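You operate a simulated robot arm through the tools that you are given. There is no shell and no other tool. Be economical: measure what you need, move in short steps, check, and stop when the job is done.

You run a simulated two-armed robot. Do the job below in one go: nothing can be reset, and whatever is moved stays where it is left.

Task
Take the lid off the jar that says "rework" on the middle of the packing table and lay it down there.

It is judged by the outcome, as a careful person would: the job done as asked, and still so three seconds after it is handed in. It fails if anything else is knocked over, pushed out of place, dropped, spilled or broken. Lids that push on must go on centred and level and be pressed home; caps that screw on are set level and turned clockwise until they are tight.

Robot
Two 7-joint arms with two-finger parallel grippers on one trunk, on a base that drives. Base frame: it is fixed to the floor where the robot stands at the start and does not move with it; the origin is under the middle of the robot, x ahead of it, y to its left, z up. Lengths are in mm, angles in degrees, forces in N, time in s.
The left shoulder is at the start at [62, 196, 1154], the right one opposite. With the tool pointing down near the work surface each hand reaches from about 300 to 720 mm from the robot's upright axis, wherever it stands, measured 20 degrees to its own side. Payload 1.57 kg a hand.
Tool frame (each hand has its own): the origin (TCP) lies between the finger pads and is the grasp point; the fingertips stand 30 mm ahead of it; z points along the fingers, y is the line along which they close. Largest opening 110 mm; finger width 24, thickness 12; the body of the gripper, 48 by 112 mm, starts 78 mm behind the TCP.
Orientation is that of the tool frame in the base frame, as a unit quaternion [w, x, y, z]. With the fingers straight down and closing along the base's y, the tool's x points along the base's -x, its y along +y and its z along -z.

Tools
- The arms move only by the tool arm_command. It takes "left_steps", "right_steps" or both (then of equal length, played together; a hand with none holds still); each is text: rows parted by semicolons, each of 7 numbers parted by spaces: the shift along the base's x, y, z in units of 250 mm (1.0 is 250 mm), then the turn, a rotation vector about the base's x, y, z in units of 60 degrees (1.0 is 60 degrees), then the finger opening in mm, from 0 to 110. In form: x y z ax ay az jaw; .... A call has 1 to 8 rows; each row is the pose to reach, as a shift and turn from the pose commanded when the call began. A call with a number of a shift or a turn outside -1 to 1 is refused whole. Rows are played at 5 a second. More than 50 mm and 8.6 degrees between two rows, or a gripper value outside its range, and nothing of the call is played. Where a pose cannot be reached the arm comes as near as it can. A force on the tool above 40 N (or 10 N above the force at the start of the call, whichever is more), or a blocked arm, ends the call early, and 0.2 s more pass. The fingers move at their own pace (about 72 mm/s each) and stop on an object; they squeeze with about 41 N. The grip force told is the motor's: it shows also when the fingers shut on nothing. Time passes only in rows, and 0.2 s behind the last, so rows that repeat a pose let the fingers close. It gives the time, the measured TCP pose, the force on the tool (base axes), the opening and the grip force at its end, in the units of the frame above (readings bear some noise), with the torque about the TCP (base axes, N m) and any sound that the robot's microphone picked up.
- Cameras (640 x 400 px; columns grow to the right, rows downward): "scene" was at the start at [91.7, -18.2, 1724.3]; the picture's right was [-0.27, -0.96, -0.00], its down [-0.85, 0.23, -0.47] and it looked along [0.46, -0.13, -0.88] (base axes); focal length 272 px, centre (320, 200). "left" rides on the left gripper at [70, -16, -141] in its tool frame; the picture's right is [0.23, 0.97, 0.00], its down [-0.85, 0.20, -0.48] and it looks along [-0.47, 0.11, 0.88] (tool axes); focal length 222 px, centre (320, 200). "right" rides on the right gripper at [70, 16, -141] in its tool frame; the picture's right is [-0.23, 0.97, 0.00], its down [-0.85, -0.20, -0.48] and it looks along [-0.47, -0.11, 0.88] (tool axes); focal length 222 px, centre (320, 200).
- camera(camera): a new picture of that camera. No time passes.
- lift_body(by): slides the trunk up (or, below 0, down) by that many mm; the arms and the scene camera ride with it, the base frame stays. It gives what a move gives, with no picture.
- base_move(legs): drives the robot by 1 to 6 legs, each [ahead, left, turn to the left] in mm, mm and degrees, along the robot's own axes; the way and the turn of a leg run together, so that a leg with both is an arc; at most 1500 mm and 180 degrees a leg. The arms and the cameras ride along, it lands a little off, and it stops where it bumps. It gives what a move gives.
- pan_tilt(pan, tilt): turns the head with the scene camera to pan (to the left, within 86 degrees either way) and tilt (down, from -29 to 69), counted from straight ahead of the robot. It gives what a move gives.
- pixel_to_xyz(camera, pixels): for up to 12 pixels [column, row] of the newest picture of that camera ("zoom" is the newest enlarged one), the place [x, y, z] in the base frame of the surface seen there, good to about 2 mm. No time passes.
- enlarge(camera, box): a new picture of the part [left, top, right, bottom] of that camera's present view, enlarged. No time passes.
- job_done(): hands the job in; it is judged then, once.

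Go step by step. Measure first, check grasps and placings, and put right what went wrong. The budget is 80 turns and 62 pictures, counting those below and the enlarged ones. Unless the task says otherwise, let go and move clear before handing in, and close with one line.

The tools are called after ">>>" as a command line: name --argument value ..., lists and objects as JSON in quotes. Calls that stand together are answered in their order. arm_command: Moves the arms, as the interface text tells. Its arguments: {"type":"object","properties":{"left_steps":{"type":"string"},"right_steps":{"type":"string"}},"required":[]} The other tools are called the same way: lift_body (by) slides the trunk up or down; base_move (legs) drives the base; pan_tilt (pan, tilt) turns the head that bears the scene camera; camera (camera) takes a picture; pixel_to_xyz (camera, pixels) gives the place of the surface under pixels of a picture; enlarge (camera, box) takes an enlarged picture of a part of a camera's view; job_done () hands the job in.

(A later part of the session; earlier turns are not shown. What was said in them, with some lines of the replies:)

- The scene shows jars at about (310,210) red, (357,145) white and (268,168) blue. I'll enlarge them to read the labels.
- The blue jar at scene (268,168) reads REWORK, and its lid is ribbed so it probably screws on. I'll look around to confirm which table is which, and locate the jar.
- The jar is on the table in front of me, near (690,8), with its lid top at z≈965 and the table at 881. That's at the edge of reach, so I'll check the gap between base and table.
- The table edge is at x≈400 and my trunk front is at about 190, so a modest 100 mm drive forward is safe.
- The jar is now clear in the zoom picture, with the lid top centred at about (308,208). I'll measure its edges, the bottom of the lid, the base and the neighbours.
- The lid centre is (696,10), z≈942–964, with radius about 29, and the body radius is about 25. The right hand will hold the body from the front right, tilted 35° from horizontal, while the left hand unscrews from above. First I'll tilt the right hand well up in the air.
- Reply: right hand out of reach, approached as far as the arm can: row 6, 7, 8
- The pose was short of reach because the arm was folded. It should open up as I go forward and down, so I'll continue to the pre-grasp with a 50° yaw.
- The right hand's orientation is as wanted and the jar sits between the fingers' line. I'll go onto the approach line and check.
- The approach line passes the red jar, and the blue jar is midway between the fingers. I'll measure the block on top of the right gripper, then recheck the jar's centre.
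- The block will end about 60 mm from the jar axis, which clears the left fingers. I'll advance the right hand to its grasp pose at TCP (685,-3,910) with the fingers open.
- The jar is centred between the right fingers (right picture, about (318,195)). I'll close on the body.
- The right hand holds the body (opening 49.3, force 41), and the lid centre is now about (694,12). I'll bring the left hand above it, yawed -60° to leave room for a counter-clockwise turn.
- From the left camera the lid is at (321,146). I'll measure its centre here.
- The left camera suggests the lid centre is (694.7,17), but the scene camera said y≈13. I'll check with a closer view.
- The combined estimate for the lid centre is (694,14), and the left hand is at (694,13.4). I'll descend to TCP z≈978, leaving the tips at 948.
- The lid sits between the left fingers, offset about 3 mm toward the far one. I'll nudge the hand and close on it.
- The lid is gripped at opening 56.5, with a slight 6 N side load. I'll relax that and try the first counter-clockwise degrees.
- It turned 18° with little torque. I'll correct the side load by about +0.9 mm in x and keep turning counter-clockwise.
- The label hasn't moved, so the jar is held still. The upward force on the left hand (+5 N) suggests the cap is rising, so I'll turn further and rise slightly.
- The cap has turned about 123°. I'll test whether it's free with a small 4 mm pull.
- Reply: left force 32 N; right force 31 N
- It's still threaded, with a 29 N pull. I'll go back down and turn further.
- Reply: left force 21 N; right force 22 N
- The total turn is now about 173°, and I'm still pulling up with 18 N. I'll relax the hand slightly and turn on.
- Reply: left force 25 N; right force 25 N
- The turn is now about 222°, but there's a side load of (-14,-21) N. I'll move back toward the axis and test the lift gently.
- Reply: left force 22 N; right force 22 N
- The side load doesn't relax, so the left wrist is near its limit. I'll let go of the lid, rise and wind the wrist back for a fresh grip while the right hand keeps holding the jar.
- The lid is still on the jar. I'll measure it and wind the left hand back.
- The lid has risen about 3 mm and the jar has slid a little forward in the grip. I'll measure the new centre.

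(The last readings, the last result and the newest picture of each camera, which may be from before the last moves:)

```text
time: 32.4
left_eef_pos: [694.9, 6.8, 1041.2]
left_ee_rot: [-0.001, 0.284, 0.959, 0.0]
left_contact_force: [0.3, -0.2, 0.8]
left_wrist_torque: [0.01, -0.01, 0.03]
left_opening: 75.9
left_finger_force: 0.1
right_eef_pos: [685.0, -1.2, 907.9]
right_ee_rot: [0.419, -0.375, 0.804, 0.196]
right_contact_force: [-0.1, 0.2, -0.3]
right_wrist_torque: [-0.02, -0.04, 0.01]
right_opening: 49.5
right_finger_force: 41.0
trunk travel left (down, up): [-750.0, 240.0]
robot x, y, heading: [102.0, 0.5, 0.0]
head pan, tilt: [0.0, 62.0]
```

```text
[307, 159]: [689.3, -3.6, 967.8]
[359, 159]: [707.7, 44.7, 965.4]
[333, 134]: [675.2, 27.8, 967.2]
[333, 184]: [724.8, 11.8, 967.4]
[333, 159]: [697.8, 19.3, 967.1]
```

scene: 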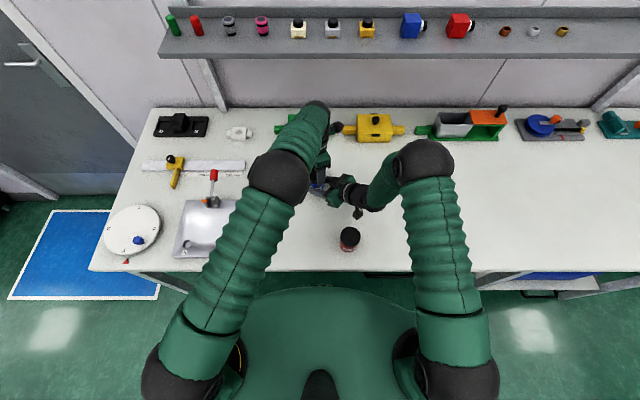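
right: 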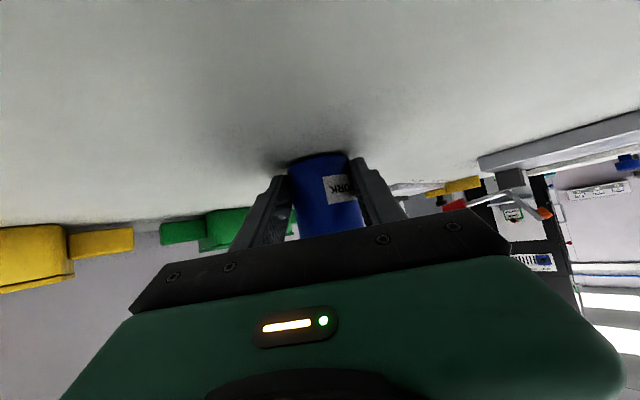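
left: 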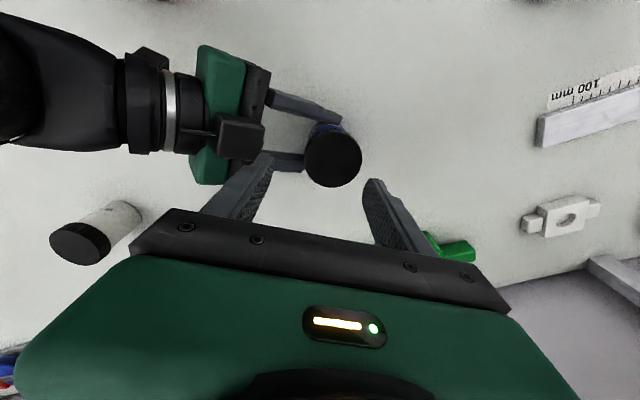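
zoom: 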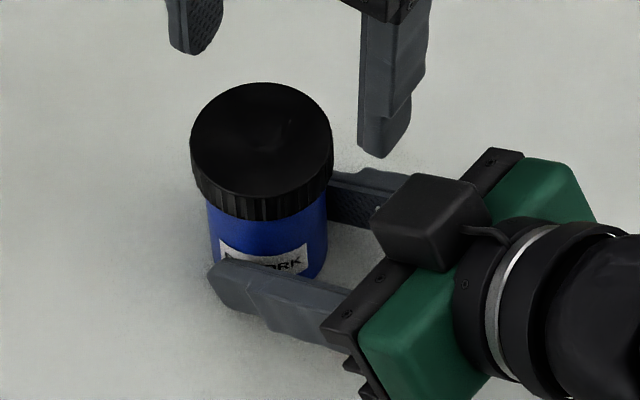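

The lid centre is now (699,19), top 967.5. I'll align the left hand, yaw back a little further and descend.

>>> arm_command --left_steps "0.009 0.023 0 0 0 -0.12 80; 0.018 0.047 0 0 0 -0.24 80; 0.018 0.047 0 0 0 -0.36 80; 0.018 0.047 0 0 0 -0.48 80; 0.018 0.047 -0.08 0 0 -0.5 80; 0.018 0.047 -0.16 0 0 -0.5 80; 0.018 0.047 -0.24 0 0 -0.5 80; 0.018 0.047 -0.24 0 0 -0.5 80"

>>> enlarge --camera "left" --box '[220, 80, 440, 220]'

```text
time: 34.2
left_eef_pos: [696.8, 20.4, 982.9]
left_ee_rot: [0.0, 0.523, 0.852, 0.0]
left_contact_force: [-0.3, -0.9, 0.8]
left_wrist_torque: [0.01, -0.01, -0.02]
left_opening: 79.9
left_finger_force: 0.1
right_eef_pos: [685.3, -0.8, 909.1]
right_ee_rot: [0.419, -0.374, 0.804, 0.196]
right_contact_force: [0.2, -0.2, -1.2]
right_wrist_torque: [-0.01, 0.01, 0.0]
right_opening: 49.5
right_finger_force: 40.4
trunk travel left (down, up): [-750.0, 240.0]
robot x, y, heading: [97.2, 1.7, 0.1]
head pan, tilt: [0.0, 62.0]
```

```text
2.86 times, centred on (330, 150) of left
```

zoom: 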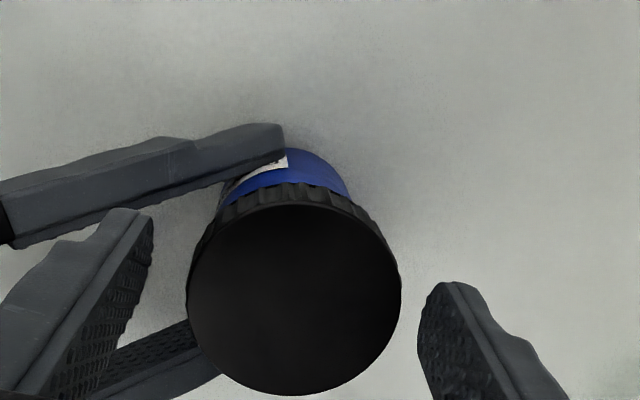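

It's well centred. I'll close and turn counter-clockwise again.

>>> arm_command --left_steps "0.005 0.003 0 0 0 0 64; 0.005 0.003 0 0 0 0 54; 0.005 0.003 0 0 0 0 40; 0.005 0.003 0 0 0 0 40; 0.005 0.003 0 0 0 0.12 40; 0.005 0.003 0.001 0 0 0.24 40; 0.005 0.003 0.002 0 0 0.36 40; 0.005 0.003 0.003 0 0 0.48 40"

```text
time: 36.0
left_eef_pos: [699.5, 20.7, 982.8]
left_ee_rot: [-0.001, 0.292, 0.956, -0.001]
left_contact_force: [-7.1, 0.3, 3.9]
left_wrist_torque: [0.19, 1.0, -0.08]
left_opening: 57.2
left_finger_force: 41.2
right_eef_pos: [684.7, -1.8, 908.1]
right_ee_rot: [0.419, -0.374, 0.804, 0.195]
right_contact_force: [6.2, -0.7, -4.4]
right_wrist_torque: [-0.23, -0.47, -0.09]
right_opening: 49.6
right_finger_force: 41.2
trunk travel left (down, up): [-750.0, 240.0]
robot x, y, heading: [98.9, 2.6, -0.1]
head pan, tilt: [0.0, 62.0]
```

>>> arm_command --left_steps "-0.003 0 0.001 0 0 0.12 40; -0.003 0 0.003 0 0 0.24 40; -0.003 0 0.004 0 0 0.36 40; -0.003 0 0.006 0 0 0.48 40; -0.003 0 0.007 0 0 0.6 40; -0.003 0 0.009 0 0 0.72 40; -0.003 0 0.01 0 0 0.84 40; -0.003 0 0.012 0 0 0.96 40"

>>> enlarge --camera "scene" --box '[290, 155, 354, 205]'

```text
time: 37.8
left_eef_pos: [699.0, 18.6, 985.7]
left_ee_rot: [-0.001, -0.204, 0.979, 0.0]
left_contact_force: [-4.0, -2.5, -1.4]
left_wrist_torque: [-0.06, 0.11, -0.09]
left_opening: 57.2
left_finger_force: 40.7
right_eef_pos: [684.1, -1.8, 909.3]
right_ee_rot: [0.419, -0.375, 0.803, 0.196]
right_contact_force: [3.9, 2.9, -0.2]
right_wrist_torque: [-0.17, 0.18, 0.01]
right_opening: 49.5
right_finger_force: 40.9
trunk travel left (down, up): [-750.0, 240.0]
robot x, y, heading: [99.5, -1.3, -0.2]
head pan, tilt: [0.0, 62.0]
```

```text
8.00 times, centred on (322, 180) of scene
```

zoom: 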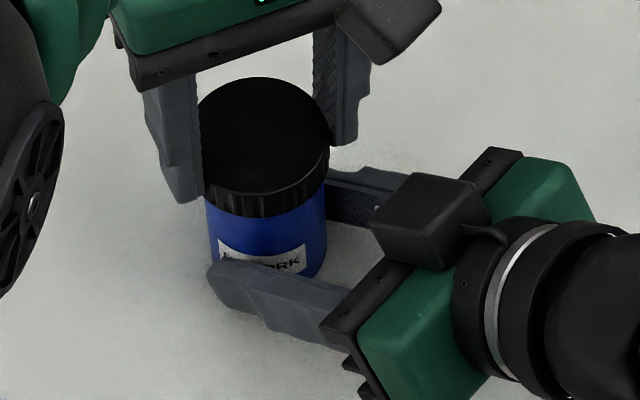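

The cap has risen another 3 mm with little force. I'll test a lift of 4 mm.

>>> arm_command --left_steps "0 0 0.006 0 0 0 40; 0 0 0.012 0 0 0 40; 0 0 0.016 0 0 0 40"

```text
time: 38.6
left_eef_pos: [698.9, 18.3, 991.2]
left_ee_rot: [-0.001, -0.203, 0.979, 0.0]
left_contact_force: [-2.8, -4.9, -3.4]
left_wrist_torque: [-0.08, 0.05, 0.01]
left_opening: 57.4
left_finger_force: 41.1
right_eef_pos: [684.0, -0.8, 908.1]
right_ee_rot: [0.418, -0.375, 0.803, 0.196]
right_contact_force: [2.5, 5.7, 2.2]
right_wrist_torque: [-0.28, 0.09, 0.05]
right_opening: 49.7
right_finger_force: 41.0
trunk travel left (down, up): [-750.0, 240.0]
robot x, y, heading: [96.5, -1.3, 0.4]
head pan, tilt: [0.0, 62.0]
```

The pull is only 3 N, so the cap is free. I'll lift it clear.

>>> arm_command --left_steps "0 0 0.03 0 0 0 40; 0 0 0.07 0 0 0 40; 0 0 0.14 0 0 0 40; 0 0 0.22 0 0 0 40; 0 0 0.3 0 0 0 40; 0 0 0.36 0 0 0 40"

>>> camera --camera "scene"

>>> enlarge --camera "scene" --box '[280, 140, 376, 200]'

```text
time: 40.0
left_eef_pos: [696.5, 21.3, 1079.1]
left_ee_rot: [-0.001, -0.203, 0.979, 0.0]
left_contact_force: [-0.2, 0.5, 0.5]
left_wrist_torque: [0.0, 0.02, 0.01]
left_opening: 57.5
left_finger_force: 41.2
right_eef_pos: [683.8, -1.2, 907.8]
right_ee_rot: [0.418, -0.375, 0.804, 0.196]
right_contact_force: [-0.2, -0.4, -0.4]
right_wrist_torque: [0.0, 0.03, 0.01]
right_opening: 49.7
right_finger_force: 41.1
trunk travel left (down, up): [-750.0, 240.0]
robot x, y, heading: [98.8, -3.4, 0.0]
head pan, tilt: [0.0, 62.0]
```

```text
26 pictures are left
```

scene: 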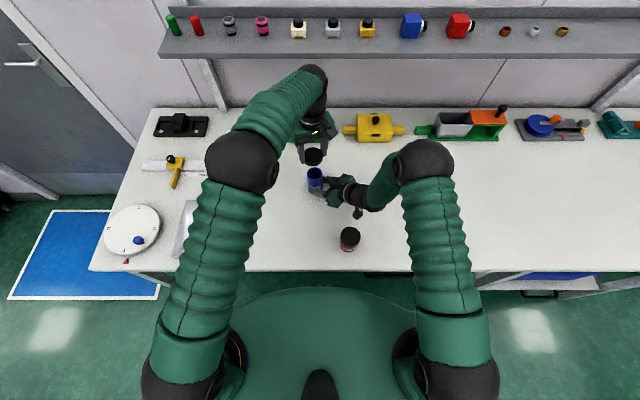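

```text
6.67 times, centred on (328, 170) of scene
```

zoom: 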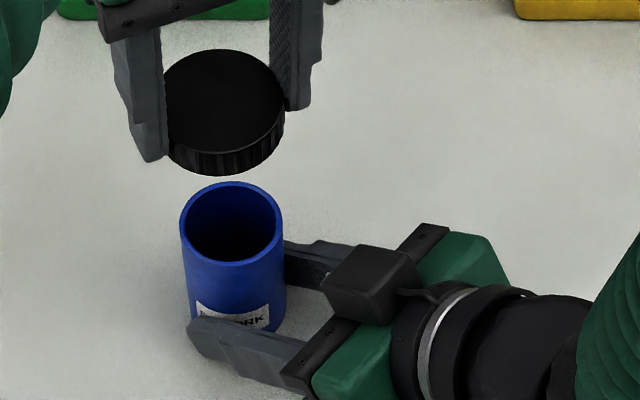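

The lid is off and held by the left hand. I'll measure it and check the chosen spot near (620,100).

>>> pixel_to_xyz --camera "zoom" --pixels '[[225, 154], [225, 170], [240, 168], [225, 100], [200, 60], [230, 208], [100, 300], [30, 250], [186, 140], [270, 130]]'

>>> camera --camera "left"

```text
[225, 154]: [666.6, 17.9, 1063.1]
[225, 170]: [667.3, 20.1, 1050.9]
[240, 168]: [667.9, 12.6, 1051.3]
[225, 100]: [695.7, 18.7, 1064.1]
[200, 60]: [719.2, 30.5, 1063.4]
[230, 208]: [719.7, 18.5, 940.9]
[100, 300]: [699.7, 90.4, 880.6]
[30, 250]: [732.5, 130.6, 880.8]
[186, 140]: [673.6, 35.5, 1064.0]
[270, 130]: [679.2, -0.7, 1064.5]
```

```text
24 pictures are left
```

left: 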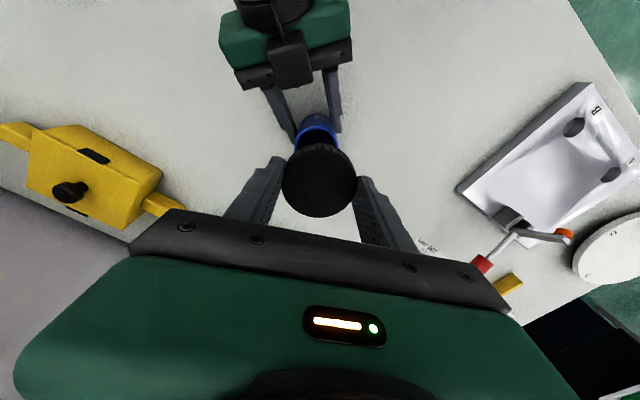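

The lid is level, with its bottom about 35 mm below the TCP. I'll carry it to around (625,105), which is clear table, and begin lowering.

>>> arm_command --left_steps "-0.06 0.07 0 0 0 0 40; -0.12 0.14 0 0 0 0 40; -0.18 0.21 0 0 0 0 40; -0.24 0.28 0 0 0 0 40; -0.288 0.336 -0.05 0 0 0 40; -0.288 0.336 -0.17 0 0 0 40; -0.288 0.336 -0.29 0 0 0 40; -0.288 0.336 -0.41 0 0 0 40"

>>> camera --camera "left"

>>> enlarge --camera "scene" --box '[230, 150, 358, 230]'

```text
time: 41.8
left_eef_pos: [626.5, 100.7, 977.3]
left_ee_rot: [-0.002, -0.202, 0.979, 0.0]
left_contact_force: [0.2, -0.2, -0.3]
left_wrist_torque: [0.01, -0.02, 0.02]
left_opening: 57.0
left_finger_force: 41.0
right_eef_pos: [684.2, -2.3, 908.8]
right_ee_rot: [0.418, -0.375, 0.804, 0.196]
right_contact_force: [0.3, 0.1, -0.7]
right_wrist_torque: [-0.04, 0.02, 0.03]
right_opening: 49.4
right_finger_force: 40.5
trunk travel left (down, up): [-750.0, 240.0]
robot x, y, heading: [99.6, -1.7, 0.0]
head pan, tilt: [0.0, 62.0]
```

```text
23 pictures are left
```

left: 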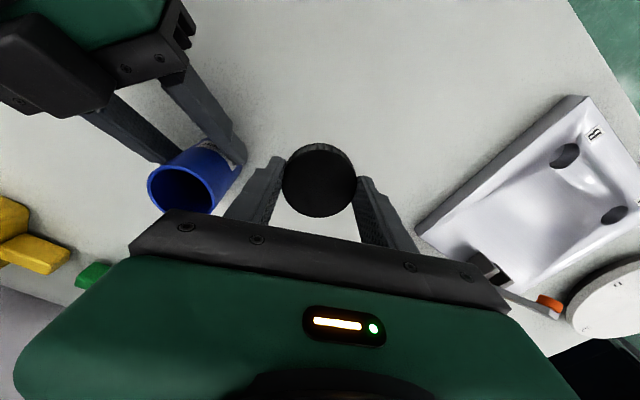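

```text
5.00 times, centred on (294, 190) of scene
```

zoom: 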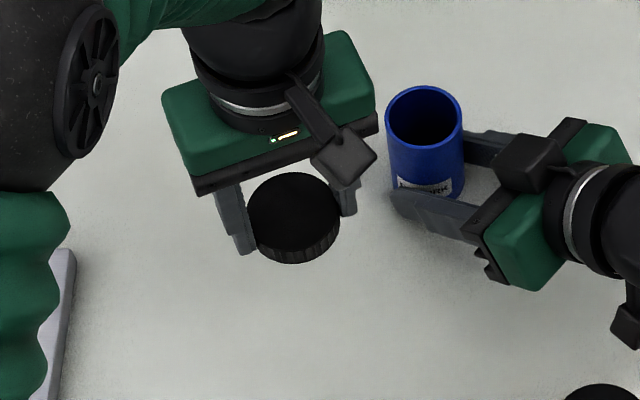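

The spot is clear. I'll lower to just above the table, then slowly into contact.

>>> arm_command --left_steps "0 0 -0.1 0 0 0 40; 0 0 -0.18 0 0 0 40; 0 0 -0.212 0 0 0 40; 0 0 -0.224 0 0 0 40; 0 0 -0.232 0 0 0 40"

>>> enlarge --camera "scene" --box '[230, 150, 358, 230]'

```text
time: 43.0
left_eef_pos: [626.1, 103.4, 919.4]
left_ee_rot: [0.0, -0.203, 0.979, 0.0]
left_contact_force: [-0.4, -0.4, 0.8]
left_wrist_torque: [0.02, -0.01, -0.01]
left_opening: 57.3
left_finger_force: 41.0
right_eef_pos: [684.9, -1.3, 907.8]
right_ee_rot: [0.419, -0.375, 0.804, 0.196]
right_contact_force: [-0.3, -0.8, -1.0]
right_wrist_torque: [0.0, 0.01, -0.01]
right_opening: 49.3
right_finger_force: 40.8
trunk travel left (down, up): [-750.0, 240.0]
robot x, y, heading: [101.5, 0.5, -0.1]
head pan, tilt: [0.0, 62.0]
```

```text
5.00 times, centred on (294, 190) of scene
```

zoom: 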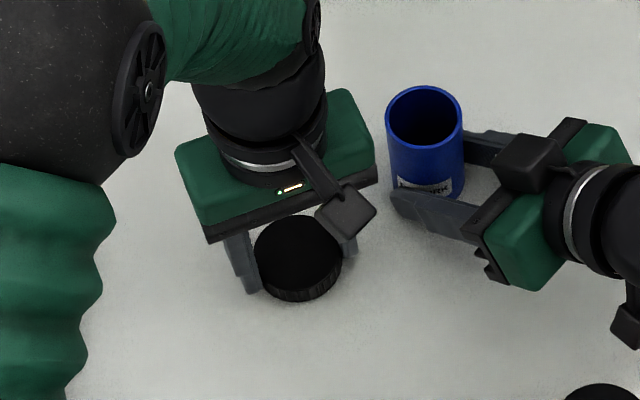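

No contact yet, so I'll continue in 1 mm steps.

>>> arm_command --left_steps "0 0 -0.004 0 0 0 40; 0 0 -0.008 0 0 0 40; 0 0 -0.012 0 0 0 40; 0 0 -0.014 0 0 0 40"

```text
time: 44.0
left_eef_pos: [626.0, 104.2, 916.0]
left_ee_rot: [0.0, -0.202, 0.979, 0.0]
left_contact_force: [-1.2, 0.1, 0.3]
left_wrist_torque: [-0.03, 0.01, 0.03]
left_opening: 57.2
left_finger_force: 40.6
right_eef_pos: [683.9, -1.5, 909.4]
right_ee_rot: [0.418, -0.374, 0.804, 0.195]
right_contact_force: [0.7, 0.0, -1.1]
right_wrist_torque: [-0.01, 0.0, -0.01]
right_opening: 49.6
right_finger_force: 40.9
trunk travel left (down, up): [-750.0, 240.0]
robot x, y, heading: [97.9, 0.3, -0.2]
head pan, tilt: [0.0, 62.0]
```

>>> arm_command --left_steps "0 0 -0.004 0 0 0 40; 0 0 -0.007 0 0 0 40; 0 0 -0.01 0 0 0 40"

>>> enlarge --camera "scene" --box '[266, 180, 314, 210]'

>>> pixel_to_xyz --camera "zoom" --pixels '[[330, 250], [280, 200], [400, 200], [330, 150], [330, 210]]'

```text
time: 44.8
left_eef_pos: [626.9, 103.3, 914.3]
left_ee_rot: [0.001, -0.203, 0.979, 0.0]
left_contact_force: [0.8, -0.2, -0.1]
left_wrist_torque: [0.03, 0.04, -0.01]
left_opening: 57.2
left_finger_force: 41.5
right_eef_pos: [685.6, -1.6, 908.5]
right_ee_rot: [0.418, -0.375, 0.804, 0.195]
right_contact_force: [-0.7, 0.4, -0.3]
right_wrist_torque: [0.0, -0.01, 0.0]
right_opening: 49.4
right_finger_force: 41.4
trunk travel left (down, up): [-750.0, 240.0]
robot x, y, heading: [98.9, 1.0, 0.2]
head pan, tilt: [0.0, 62.0]
```

```text
13.33 times, centred on (290, 195) of scene
```

zoom: 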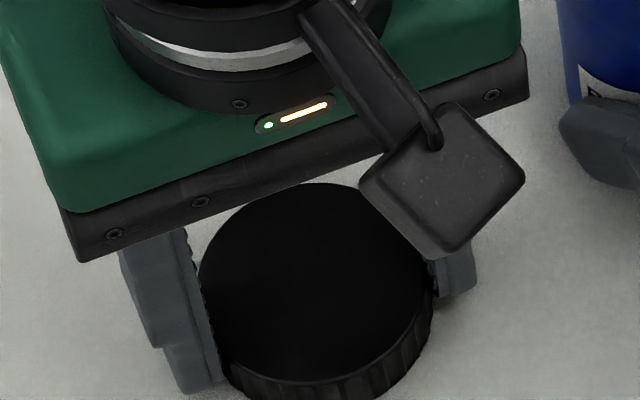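

```text
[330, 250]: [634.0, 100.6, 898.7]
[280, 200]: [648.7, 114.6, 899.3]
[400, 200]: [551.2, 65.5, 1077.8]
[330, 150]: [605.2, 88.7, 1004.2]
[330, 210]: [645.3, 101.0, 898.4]
```

The lid top is at z≈898.7, about 18 mm above the table, so contact is close. I'll take two more small steps.

>>> arm_command --left_steps "0 0 -0.003 0 0 0 40; 0 0 -0.006 0 0 0 40; 0 0 -0.006 0 0 0 40"

```text
time: 45.6
left_eef_pos: [626.4, 103.0, 912.9]
left_ee_rot: [0.002, -0.202, 0.979, 0.001]
left_contact_force: [1.2, 2.5, 15.3]
left_wrist_torque: [0.49, -0.05, -0.05]
left_opening: 57.3
left_finger_force: 41.2
right_eef_pos: [683.9, -0.7, 908.6]
right_ee_rot: [0.42, -0.375, 0.803, 0.196]
right_contact_force: [0.9, 0.7, -0.6]
right_wrist_torque: [-0.04, 0.01, 0.01]
right_opening: 49.6
right_finger_force: 41.1
trunk travel left (down, up): [-750.0, 240.0]
robot x, y, heading: [101.4, 0.8, 0.3]
head pan, tilt: [0.0, 62.0]
```

Contact at 15 N, so the lid is on the table. I'll release it and rise straight up.

>>> arm_command --left_steps "0 0 0.002 0 0 0 62; 0 0 0.002 0 0 0 74; 0 0 0.002 0 0 0 80; 0 0 0.002 0 0 0 80; 0 0 0.1 0 0 0 80; 0 0 0.25 0 0 0 80; 0 0 0.4 0 0 0 80; 0 0 0.56 0 0 0 80"

>>> enlarge --camera "scene" --box '[230, 150, 358, 230]'

>>> camera --camera "right"

```text
time: 47.4
left_eef_pos: [625.1, 104.6, 1052.0]
left_ee_rot: [-0.001, -0.203, 0.979, 0.0]
left_contact_force: [0.0, -1.2, 0.5]
left_wrist_torque: [0.0, 0.03, 0.01]
left_opening: 80.1
left_finger_force: 0.0
right_eef_pos: [682.4, -1.5, 909.2]
right_ee_rot: [0.419, -0.375, 0.804, 0.195]
right_contact_force: [-1.2, 0.2, -0.5]
right_wrist_torque: [-0.01, -0.03, -0.01]
right_opening: 49.6
right_finger_force: 40.8
trunk travel left (down, up): [-750.0, 240.0]
robot x, y, heading: [98.5, -1.8, -0.3]
head pan, tilt: [0.0, 62.0]
```

```text
5.00 times, centred on (294, 190) of scene
```

zoom: 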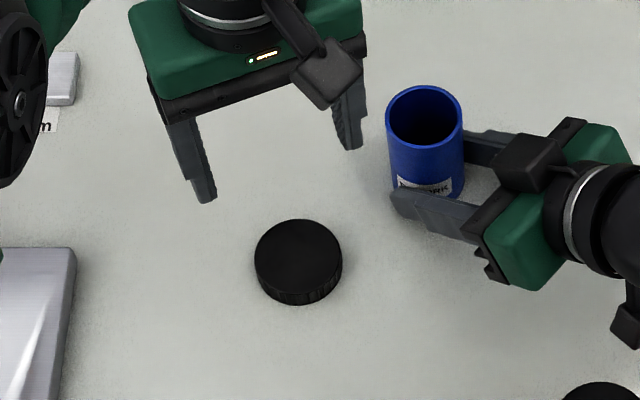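

```text
18 pictures are left
```

right: 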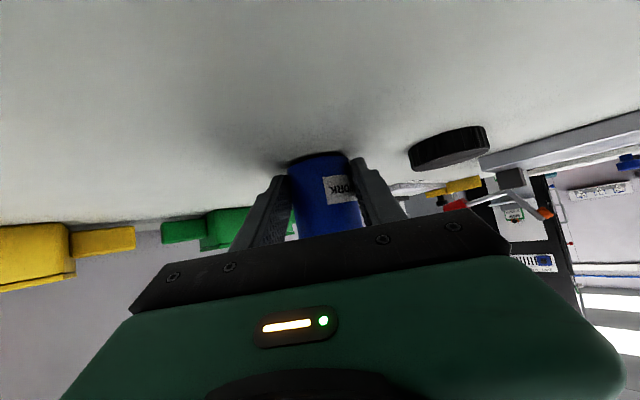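

The lid lies flat. Before releasing the jar I'll check that its rim is level and its base is on the table.

>>> enlarge --camera "scene" --box '[294, 155, 342, 195]'

>>> pixel_to_xyz --camera "right" --pixels '[[300, 162], [320, 156], [340, 155], [320, 146], [320, 200]]'

>>> enlarge --camera "right" --box '[260, 130, 388, 210]'

```text
10.00 times, centred on (318, 175) of scene
```

zoom: 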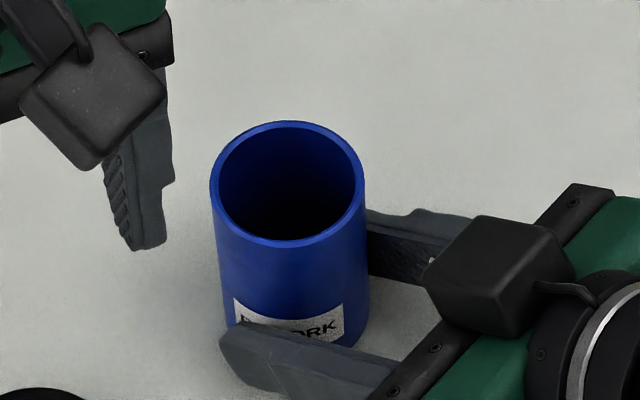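

```text
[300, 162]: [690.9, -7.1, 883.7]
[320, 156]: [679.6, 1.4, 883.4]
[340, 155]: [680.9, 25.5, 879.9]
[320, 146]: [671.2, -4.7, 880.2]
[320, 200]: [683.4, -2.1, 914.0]
```

```text
5.00 times, centred on (324, 170) of right
```

zoom: 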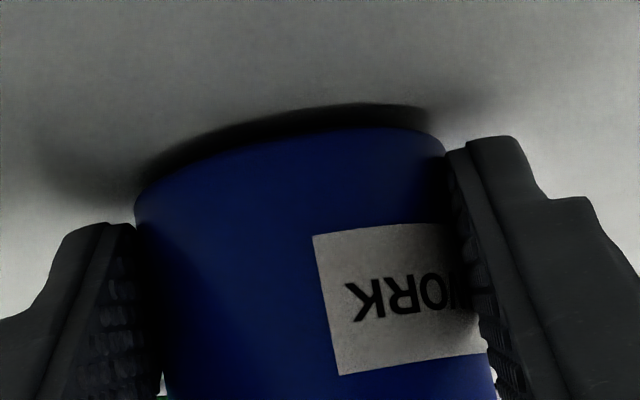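

There's a dark gap under the near base edge (right zoom row ~145), so the jar may be lifted a few mm. I'll measure how much, and the tilt.

>>> pixel_to_xyz --camera "zoom" --pixels '[[160, 195], [200, 170], [250, 152], [300, 140], [350, 135], [410, 138], [250, 130], [350, 112]]'

>>> enlarge --camera "scene" --box '[294, 155, 342, 195]'

>>> pixel_to_xyz --camera "zoom" --pixels '[[213, 185], [362, 185], [287, 125], [287, 242], [235, 228], [340, 228], [232, 145], [340, 145]]'

```text
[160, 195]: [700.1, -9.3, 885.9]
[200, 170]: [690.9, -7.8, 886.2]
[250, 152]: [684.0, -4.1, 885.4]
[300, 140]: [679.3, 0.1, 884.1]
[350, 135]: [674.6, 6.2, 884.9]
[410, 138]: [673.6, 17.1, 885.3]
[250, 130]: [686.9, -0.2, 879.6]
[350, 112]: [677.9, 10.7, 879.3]
```

```text
10.00 times, centred on (318, 175) of scene
```

zoom: 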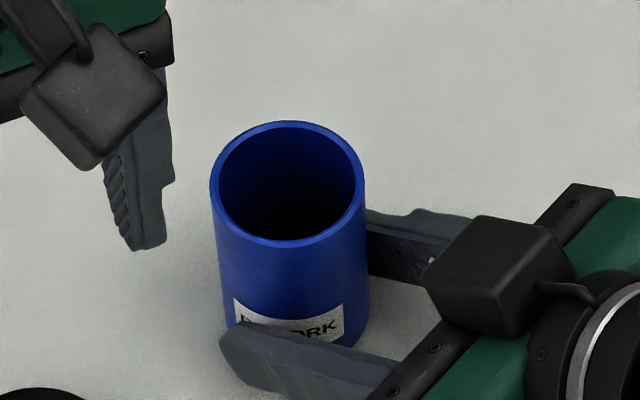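

```text
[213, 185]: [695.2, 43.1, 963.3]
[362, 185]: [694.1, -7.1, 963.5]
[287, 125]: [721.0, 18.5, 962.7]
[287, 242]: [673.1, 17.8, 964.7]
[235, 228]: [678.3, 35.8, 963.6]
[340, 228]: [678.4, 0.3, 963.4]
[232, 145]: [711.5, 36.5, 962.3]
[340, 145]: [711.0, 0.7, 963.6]
```

The jar is about 3 mm off the table and tilted about 2°, and the fingertips are nearly at the table. I'll level it by pitching the hand up slightly, then lower until contact before releasing.

>>> arm_command --right_steps "0 0 0 0.008 -0.015 0 30; 0 0 0 0.016 -0.03 0 30; 0 0 -0.003 0.016 -0.03 0 30; 0 0 -0.006 0.016 -0.03 0 30; 0 0 -0.008 0.016 -0.03 0 30"

>>> enlarge --camera "right" --box '[260, 130, 388, 210]'

>>> pixel_to_xyz --camera "zoom" --pixels '[[160, 195], [200, 170], [250, 152], [300, 140], [350, 135], [410, 138]]'

```text
time: 48.6
left_eef_pos: [626.9, 104.2, 1050.6]
left_ee_rot: [0.0, -0.202, 0.979, 0.0]
left_contact_force: [-1.2, 0.2, -0.1]
left_wrist_torque: [-0.01, 0.01, 0.0]
left_opening: 79.8
left_finger_force: 0.1
right_eef_pos: [686.8, -1.6, 907.0]
right_ee_rot: [0.434, -0.374, 0.796, 0.196]
right_contact_force: [0.3, 1.1, -0.7]
right_wrist_torque: [-0.02, 0.01, 0.03]
right_opening: 49.6
right_finger_force: 40.5
trunk travel left (down, up): [-750.0, 240.0]
robot x, y, heading: [100.4, -0.7, 0.1]
head pan, tilt: [0.0, 62.0]
```

```text
5.00 times, centred on (324, 170) of right
```

zoom: 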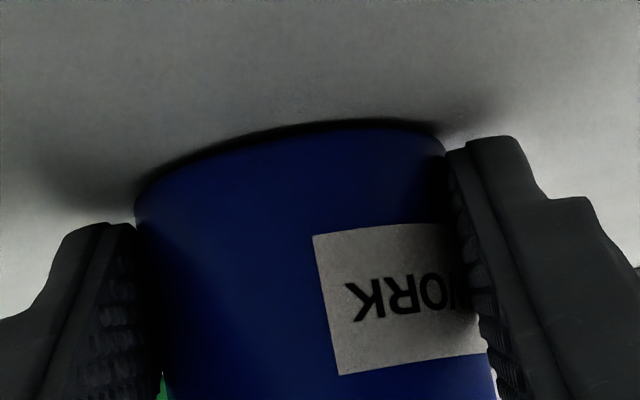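

```text
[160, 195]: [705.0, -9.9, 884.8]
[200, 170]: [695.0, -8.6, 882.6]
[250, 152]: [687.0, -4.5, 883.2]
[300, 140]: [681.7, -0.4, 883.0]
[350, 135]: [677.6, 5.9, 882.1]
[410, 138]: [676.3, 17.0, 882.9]
```

The gap has shrunk clearly, to about 1–2 mm. I'll lower another 1.5 mm and watch the force.

>>> arm_command --right_steps "0 0 -0.002 0 0 0 30; 0 0 -0.004 0 0 0 30; 0 0 -0.006 0 0 0 30"

>>> enlarge --camera "right" --box '[260, 130, 388, 210]'

>>> enlarge --camera "scene" --box '[294, 155, 342, 195]'

>>> pixel_to_xyz --camera "zoom" --pixels '[[213, 185], [362, 185], [287, 125], [287, 242], [235, 228], [340, 228]]'

```text
time: 49.4
left_eef_pos: [625.5, 105.0, 1051.0]
left_ee_rot: [0.0, -0.203, 0.979, 0.0]
left_contact_force: [-0.2, -0.3, 0.2]
left_wrist_torque: [0.02, 0.02, 0.0]
left_opening: 80.1
left_finger_force: 0.2
right_eef_pos: [686.3, -2.6, 908.2]
right_ee_rot: [0.435, -0.374, 0.795, 0.197]
right_contact_force: [0.3, 1.1, 3.8]
right_wrist_torque: [0.18, 0.0, 0.03]
right_opening: 49.7
right_finger_force: 41.7
trunk travel left (down, up): [-750.0, 240.0]
robot x, y, heading: [97.5, 0.3, 0.3]
head pan, tilt: [0.0, 62.0]
```

```text
5.00 times, centred on (324, 170) of right
```

zoom: 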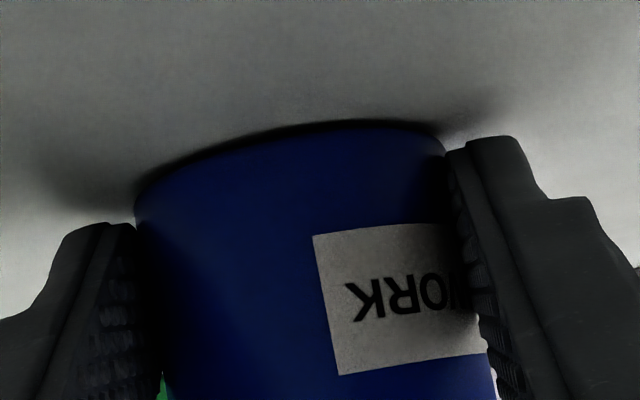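

```text
10.00 times, centred on (318, 175) of scene
```

zoom: 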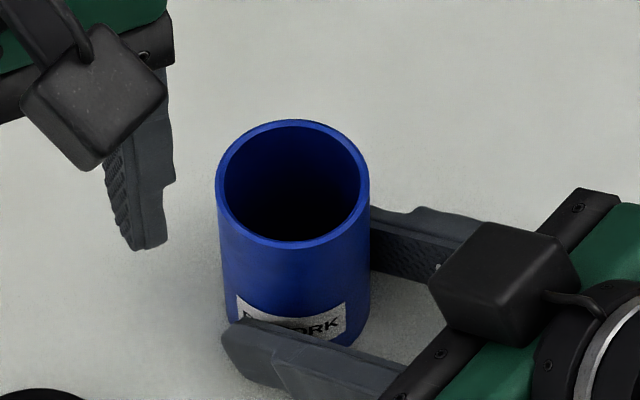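

```text
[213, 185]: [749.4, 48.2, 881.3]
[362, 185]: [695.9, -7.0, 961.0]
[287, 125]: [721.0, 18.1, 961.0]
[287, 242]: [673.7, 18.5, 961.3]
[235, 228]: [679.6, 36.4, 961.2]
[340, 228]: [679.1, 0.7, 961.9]
```

The rim is now level at z≈961 with light contact. I'll open the right hand slowly.

>>> arm_command --right_steps "0 0 0 0 0 0 49; 0 0 0 0 0 0 51; 0 0 0 0 0 0 54; 0 0 0 0 0 0 60; 0 0 0 0 0 0 75; 0 0 0 0 0 0 90; 0 0 0 0 0 0 104; 0 0 0 0 0 0 104"

>>> enlarge --camera "scene" --box '[274, 145, 370, 205]'

```text
time: 51.2
left_eef_pos: [625.5, 102.1, 1051.9]
left_ee_rot: [0.0, -0.203, 0.979, 0.001]
left_contact_force: [1.1, -0.1, 0.1]
left_wrist_torque: [-0.01, -0.01, -0.01]
left_opening: 79.9
left_finger_force: 0.1
right_eef_pos: [686.6, -3.8, 906.4]
right_ee_rot: [0.435, -0.374, 0.795, 0.197]
right_contact_force: [1.5, -7.0, 10.3]
right_wrist_torque: [0.31, 0.21, 0.11]
right_opening: 98.7
right_finger_force: 0.1
trunk travel left (down, up): [-750.0, 240.0]
robot x, y, heading: [98.8, 2.2, -0.2]
head pan, tilt: [0.0, 62.0]
```

```text
6.67 times, centred on (322, 175) of scene
```

zoom: 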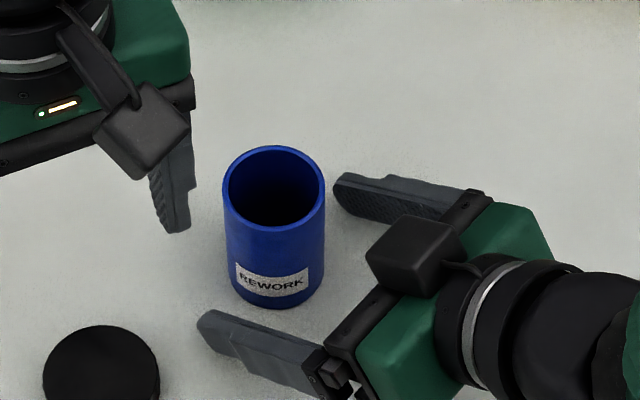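

The jar stands upright and free, and a fingertip is just touching the table. I'll raise slightly and retreat along the tool axis.

>>> arm_command --right_steps "0 0 0.012 0 0 0 104; -0.03 -0.035 0.045 0 0 0 104; -0.09 -0.104 0.11 0 0 0 104; -0.16 -0.185 0.19 0 0 0 104; -0.23 -0.267 0.26 0 0 0 104; -0.3 -0.348 0.34 0 0 0 104; -0.3 -0.4 0.44 0 0 0 104; -0.3 -0.45 0.54 0 0 0 104" --left_steps "0 0 0.05 0 0 0 80; 0 0 0.1 0 0 0 80; 0 0 0.15 0 0 0 80; 0 0 0.2 0 0 0 80; 0 0.04 0.25 0 0 0 80; 0 0.08 0.3 0 0 0 80; 0 0.12 0.35 0 0 0 80; 0 0.16 0.4 0 0 0 80"

>>> camera --camera "scene"

>>> enlarge --camera "scene" --box '[240, 140, 400, 260]'

```text
time: 53.0
left_eef_pos: [626.3, 143.2, 1153.0]
left_ee_rot: [0.0, -0.203, 0.979, 0.001]
left_contact_force: [0.1, 0.2, -0.3]
left_wrist_torque: [0.06, 0.02, -0.01]
left_opening: 80.0
left_finger_force: 0.1
right_eef_pos: [609.3, -112.6, 1043.1]
right_ee_rot: [0.434, -0.374, 0.795, 0.196]
right_contact_force: [0.2, -1.2, 0.3]
right_wrist_torque: [0.01, -0.02, -0.02]
right_opening: 104.1
right_finger_force: 0.0
trunk travel left (down, up): [-750.0, 240.0]
robot x, y, heading: [99.9, -2.3, 0.1]
head pan, tilt: [0.0, 62.0]
```

```text
10 pictures are left
```

scene: 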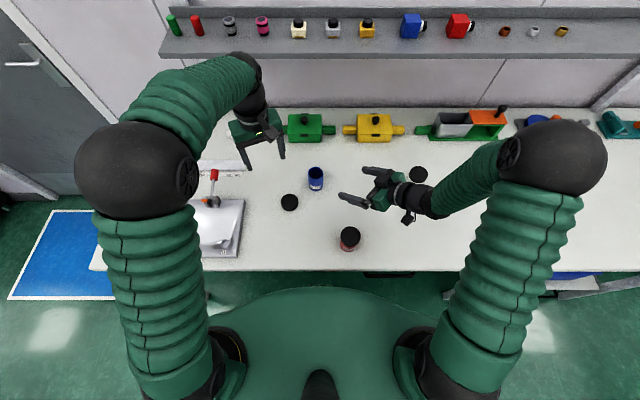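

```text
3.33 times, centred on (320, 200) of scene
```

zoom: 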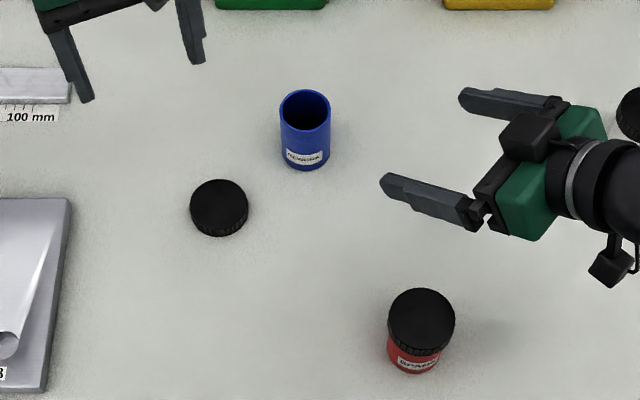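

The jar stands upright, open and undisturbed. Its lid lies flat beside it at scene (289,202), the other jars are standing, and both hands are clear. I'm handing in.

>>> job_done

```text
The job is handed in.
```

The lid is off the "rework" jar and lies flat on the packing table about 110 mm from it, with the jar upright and nothing else disturbed.
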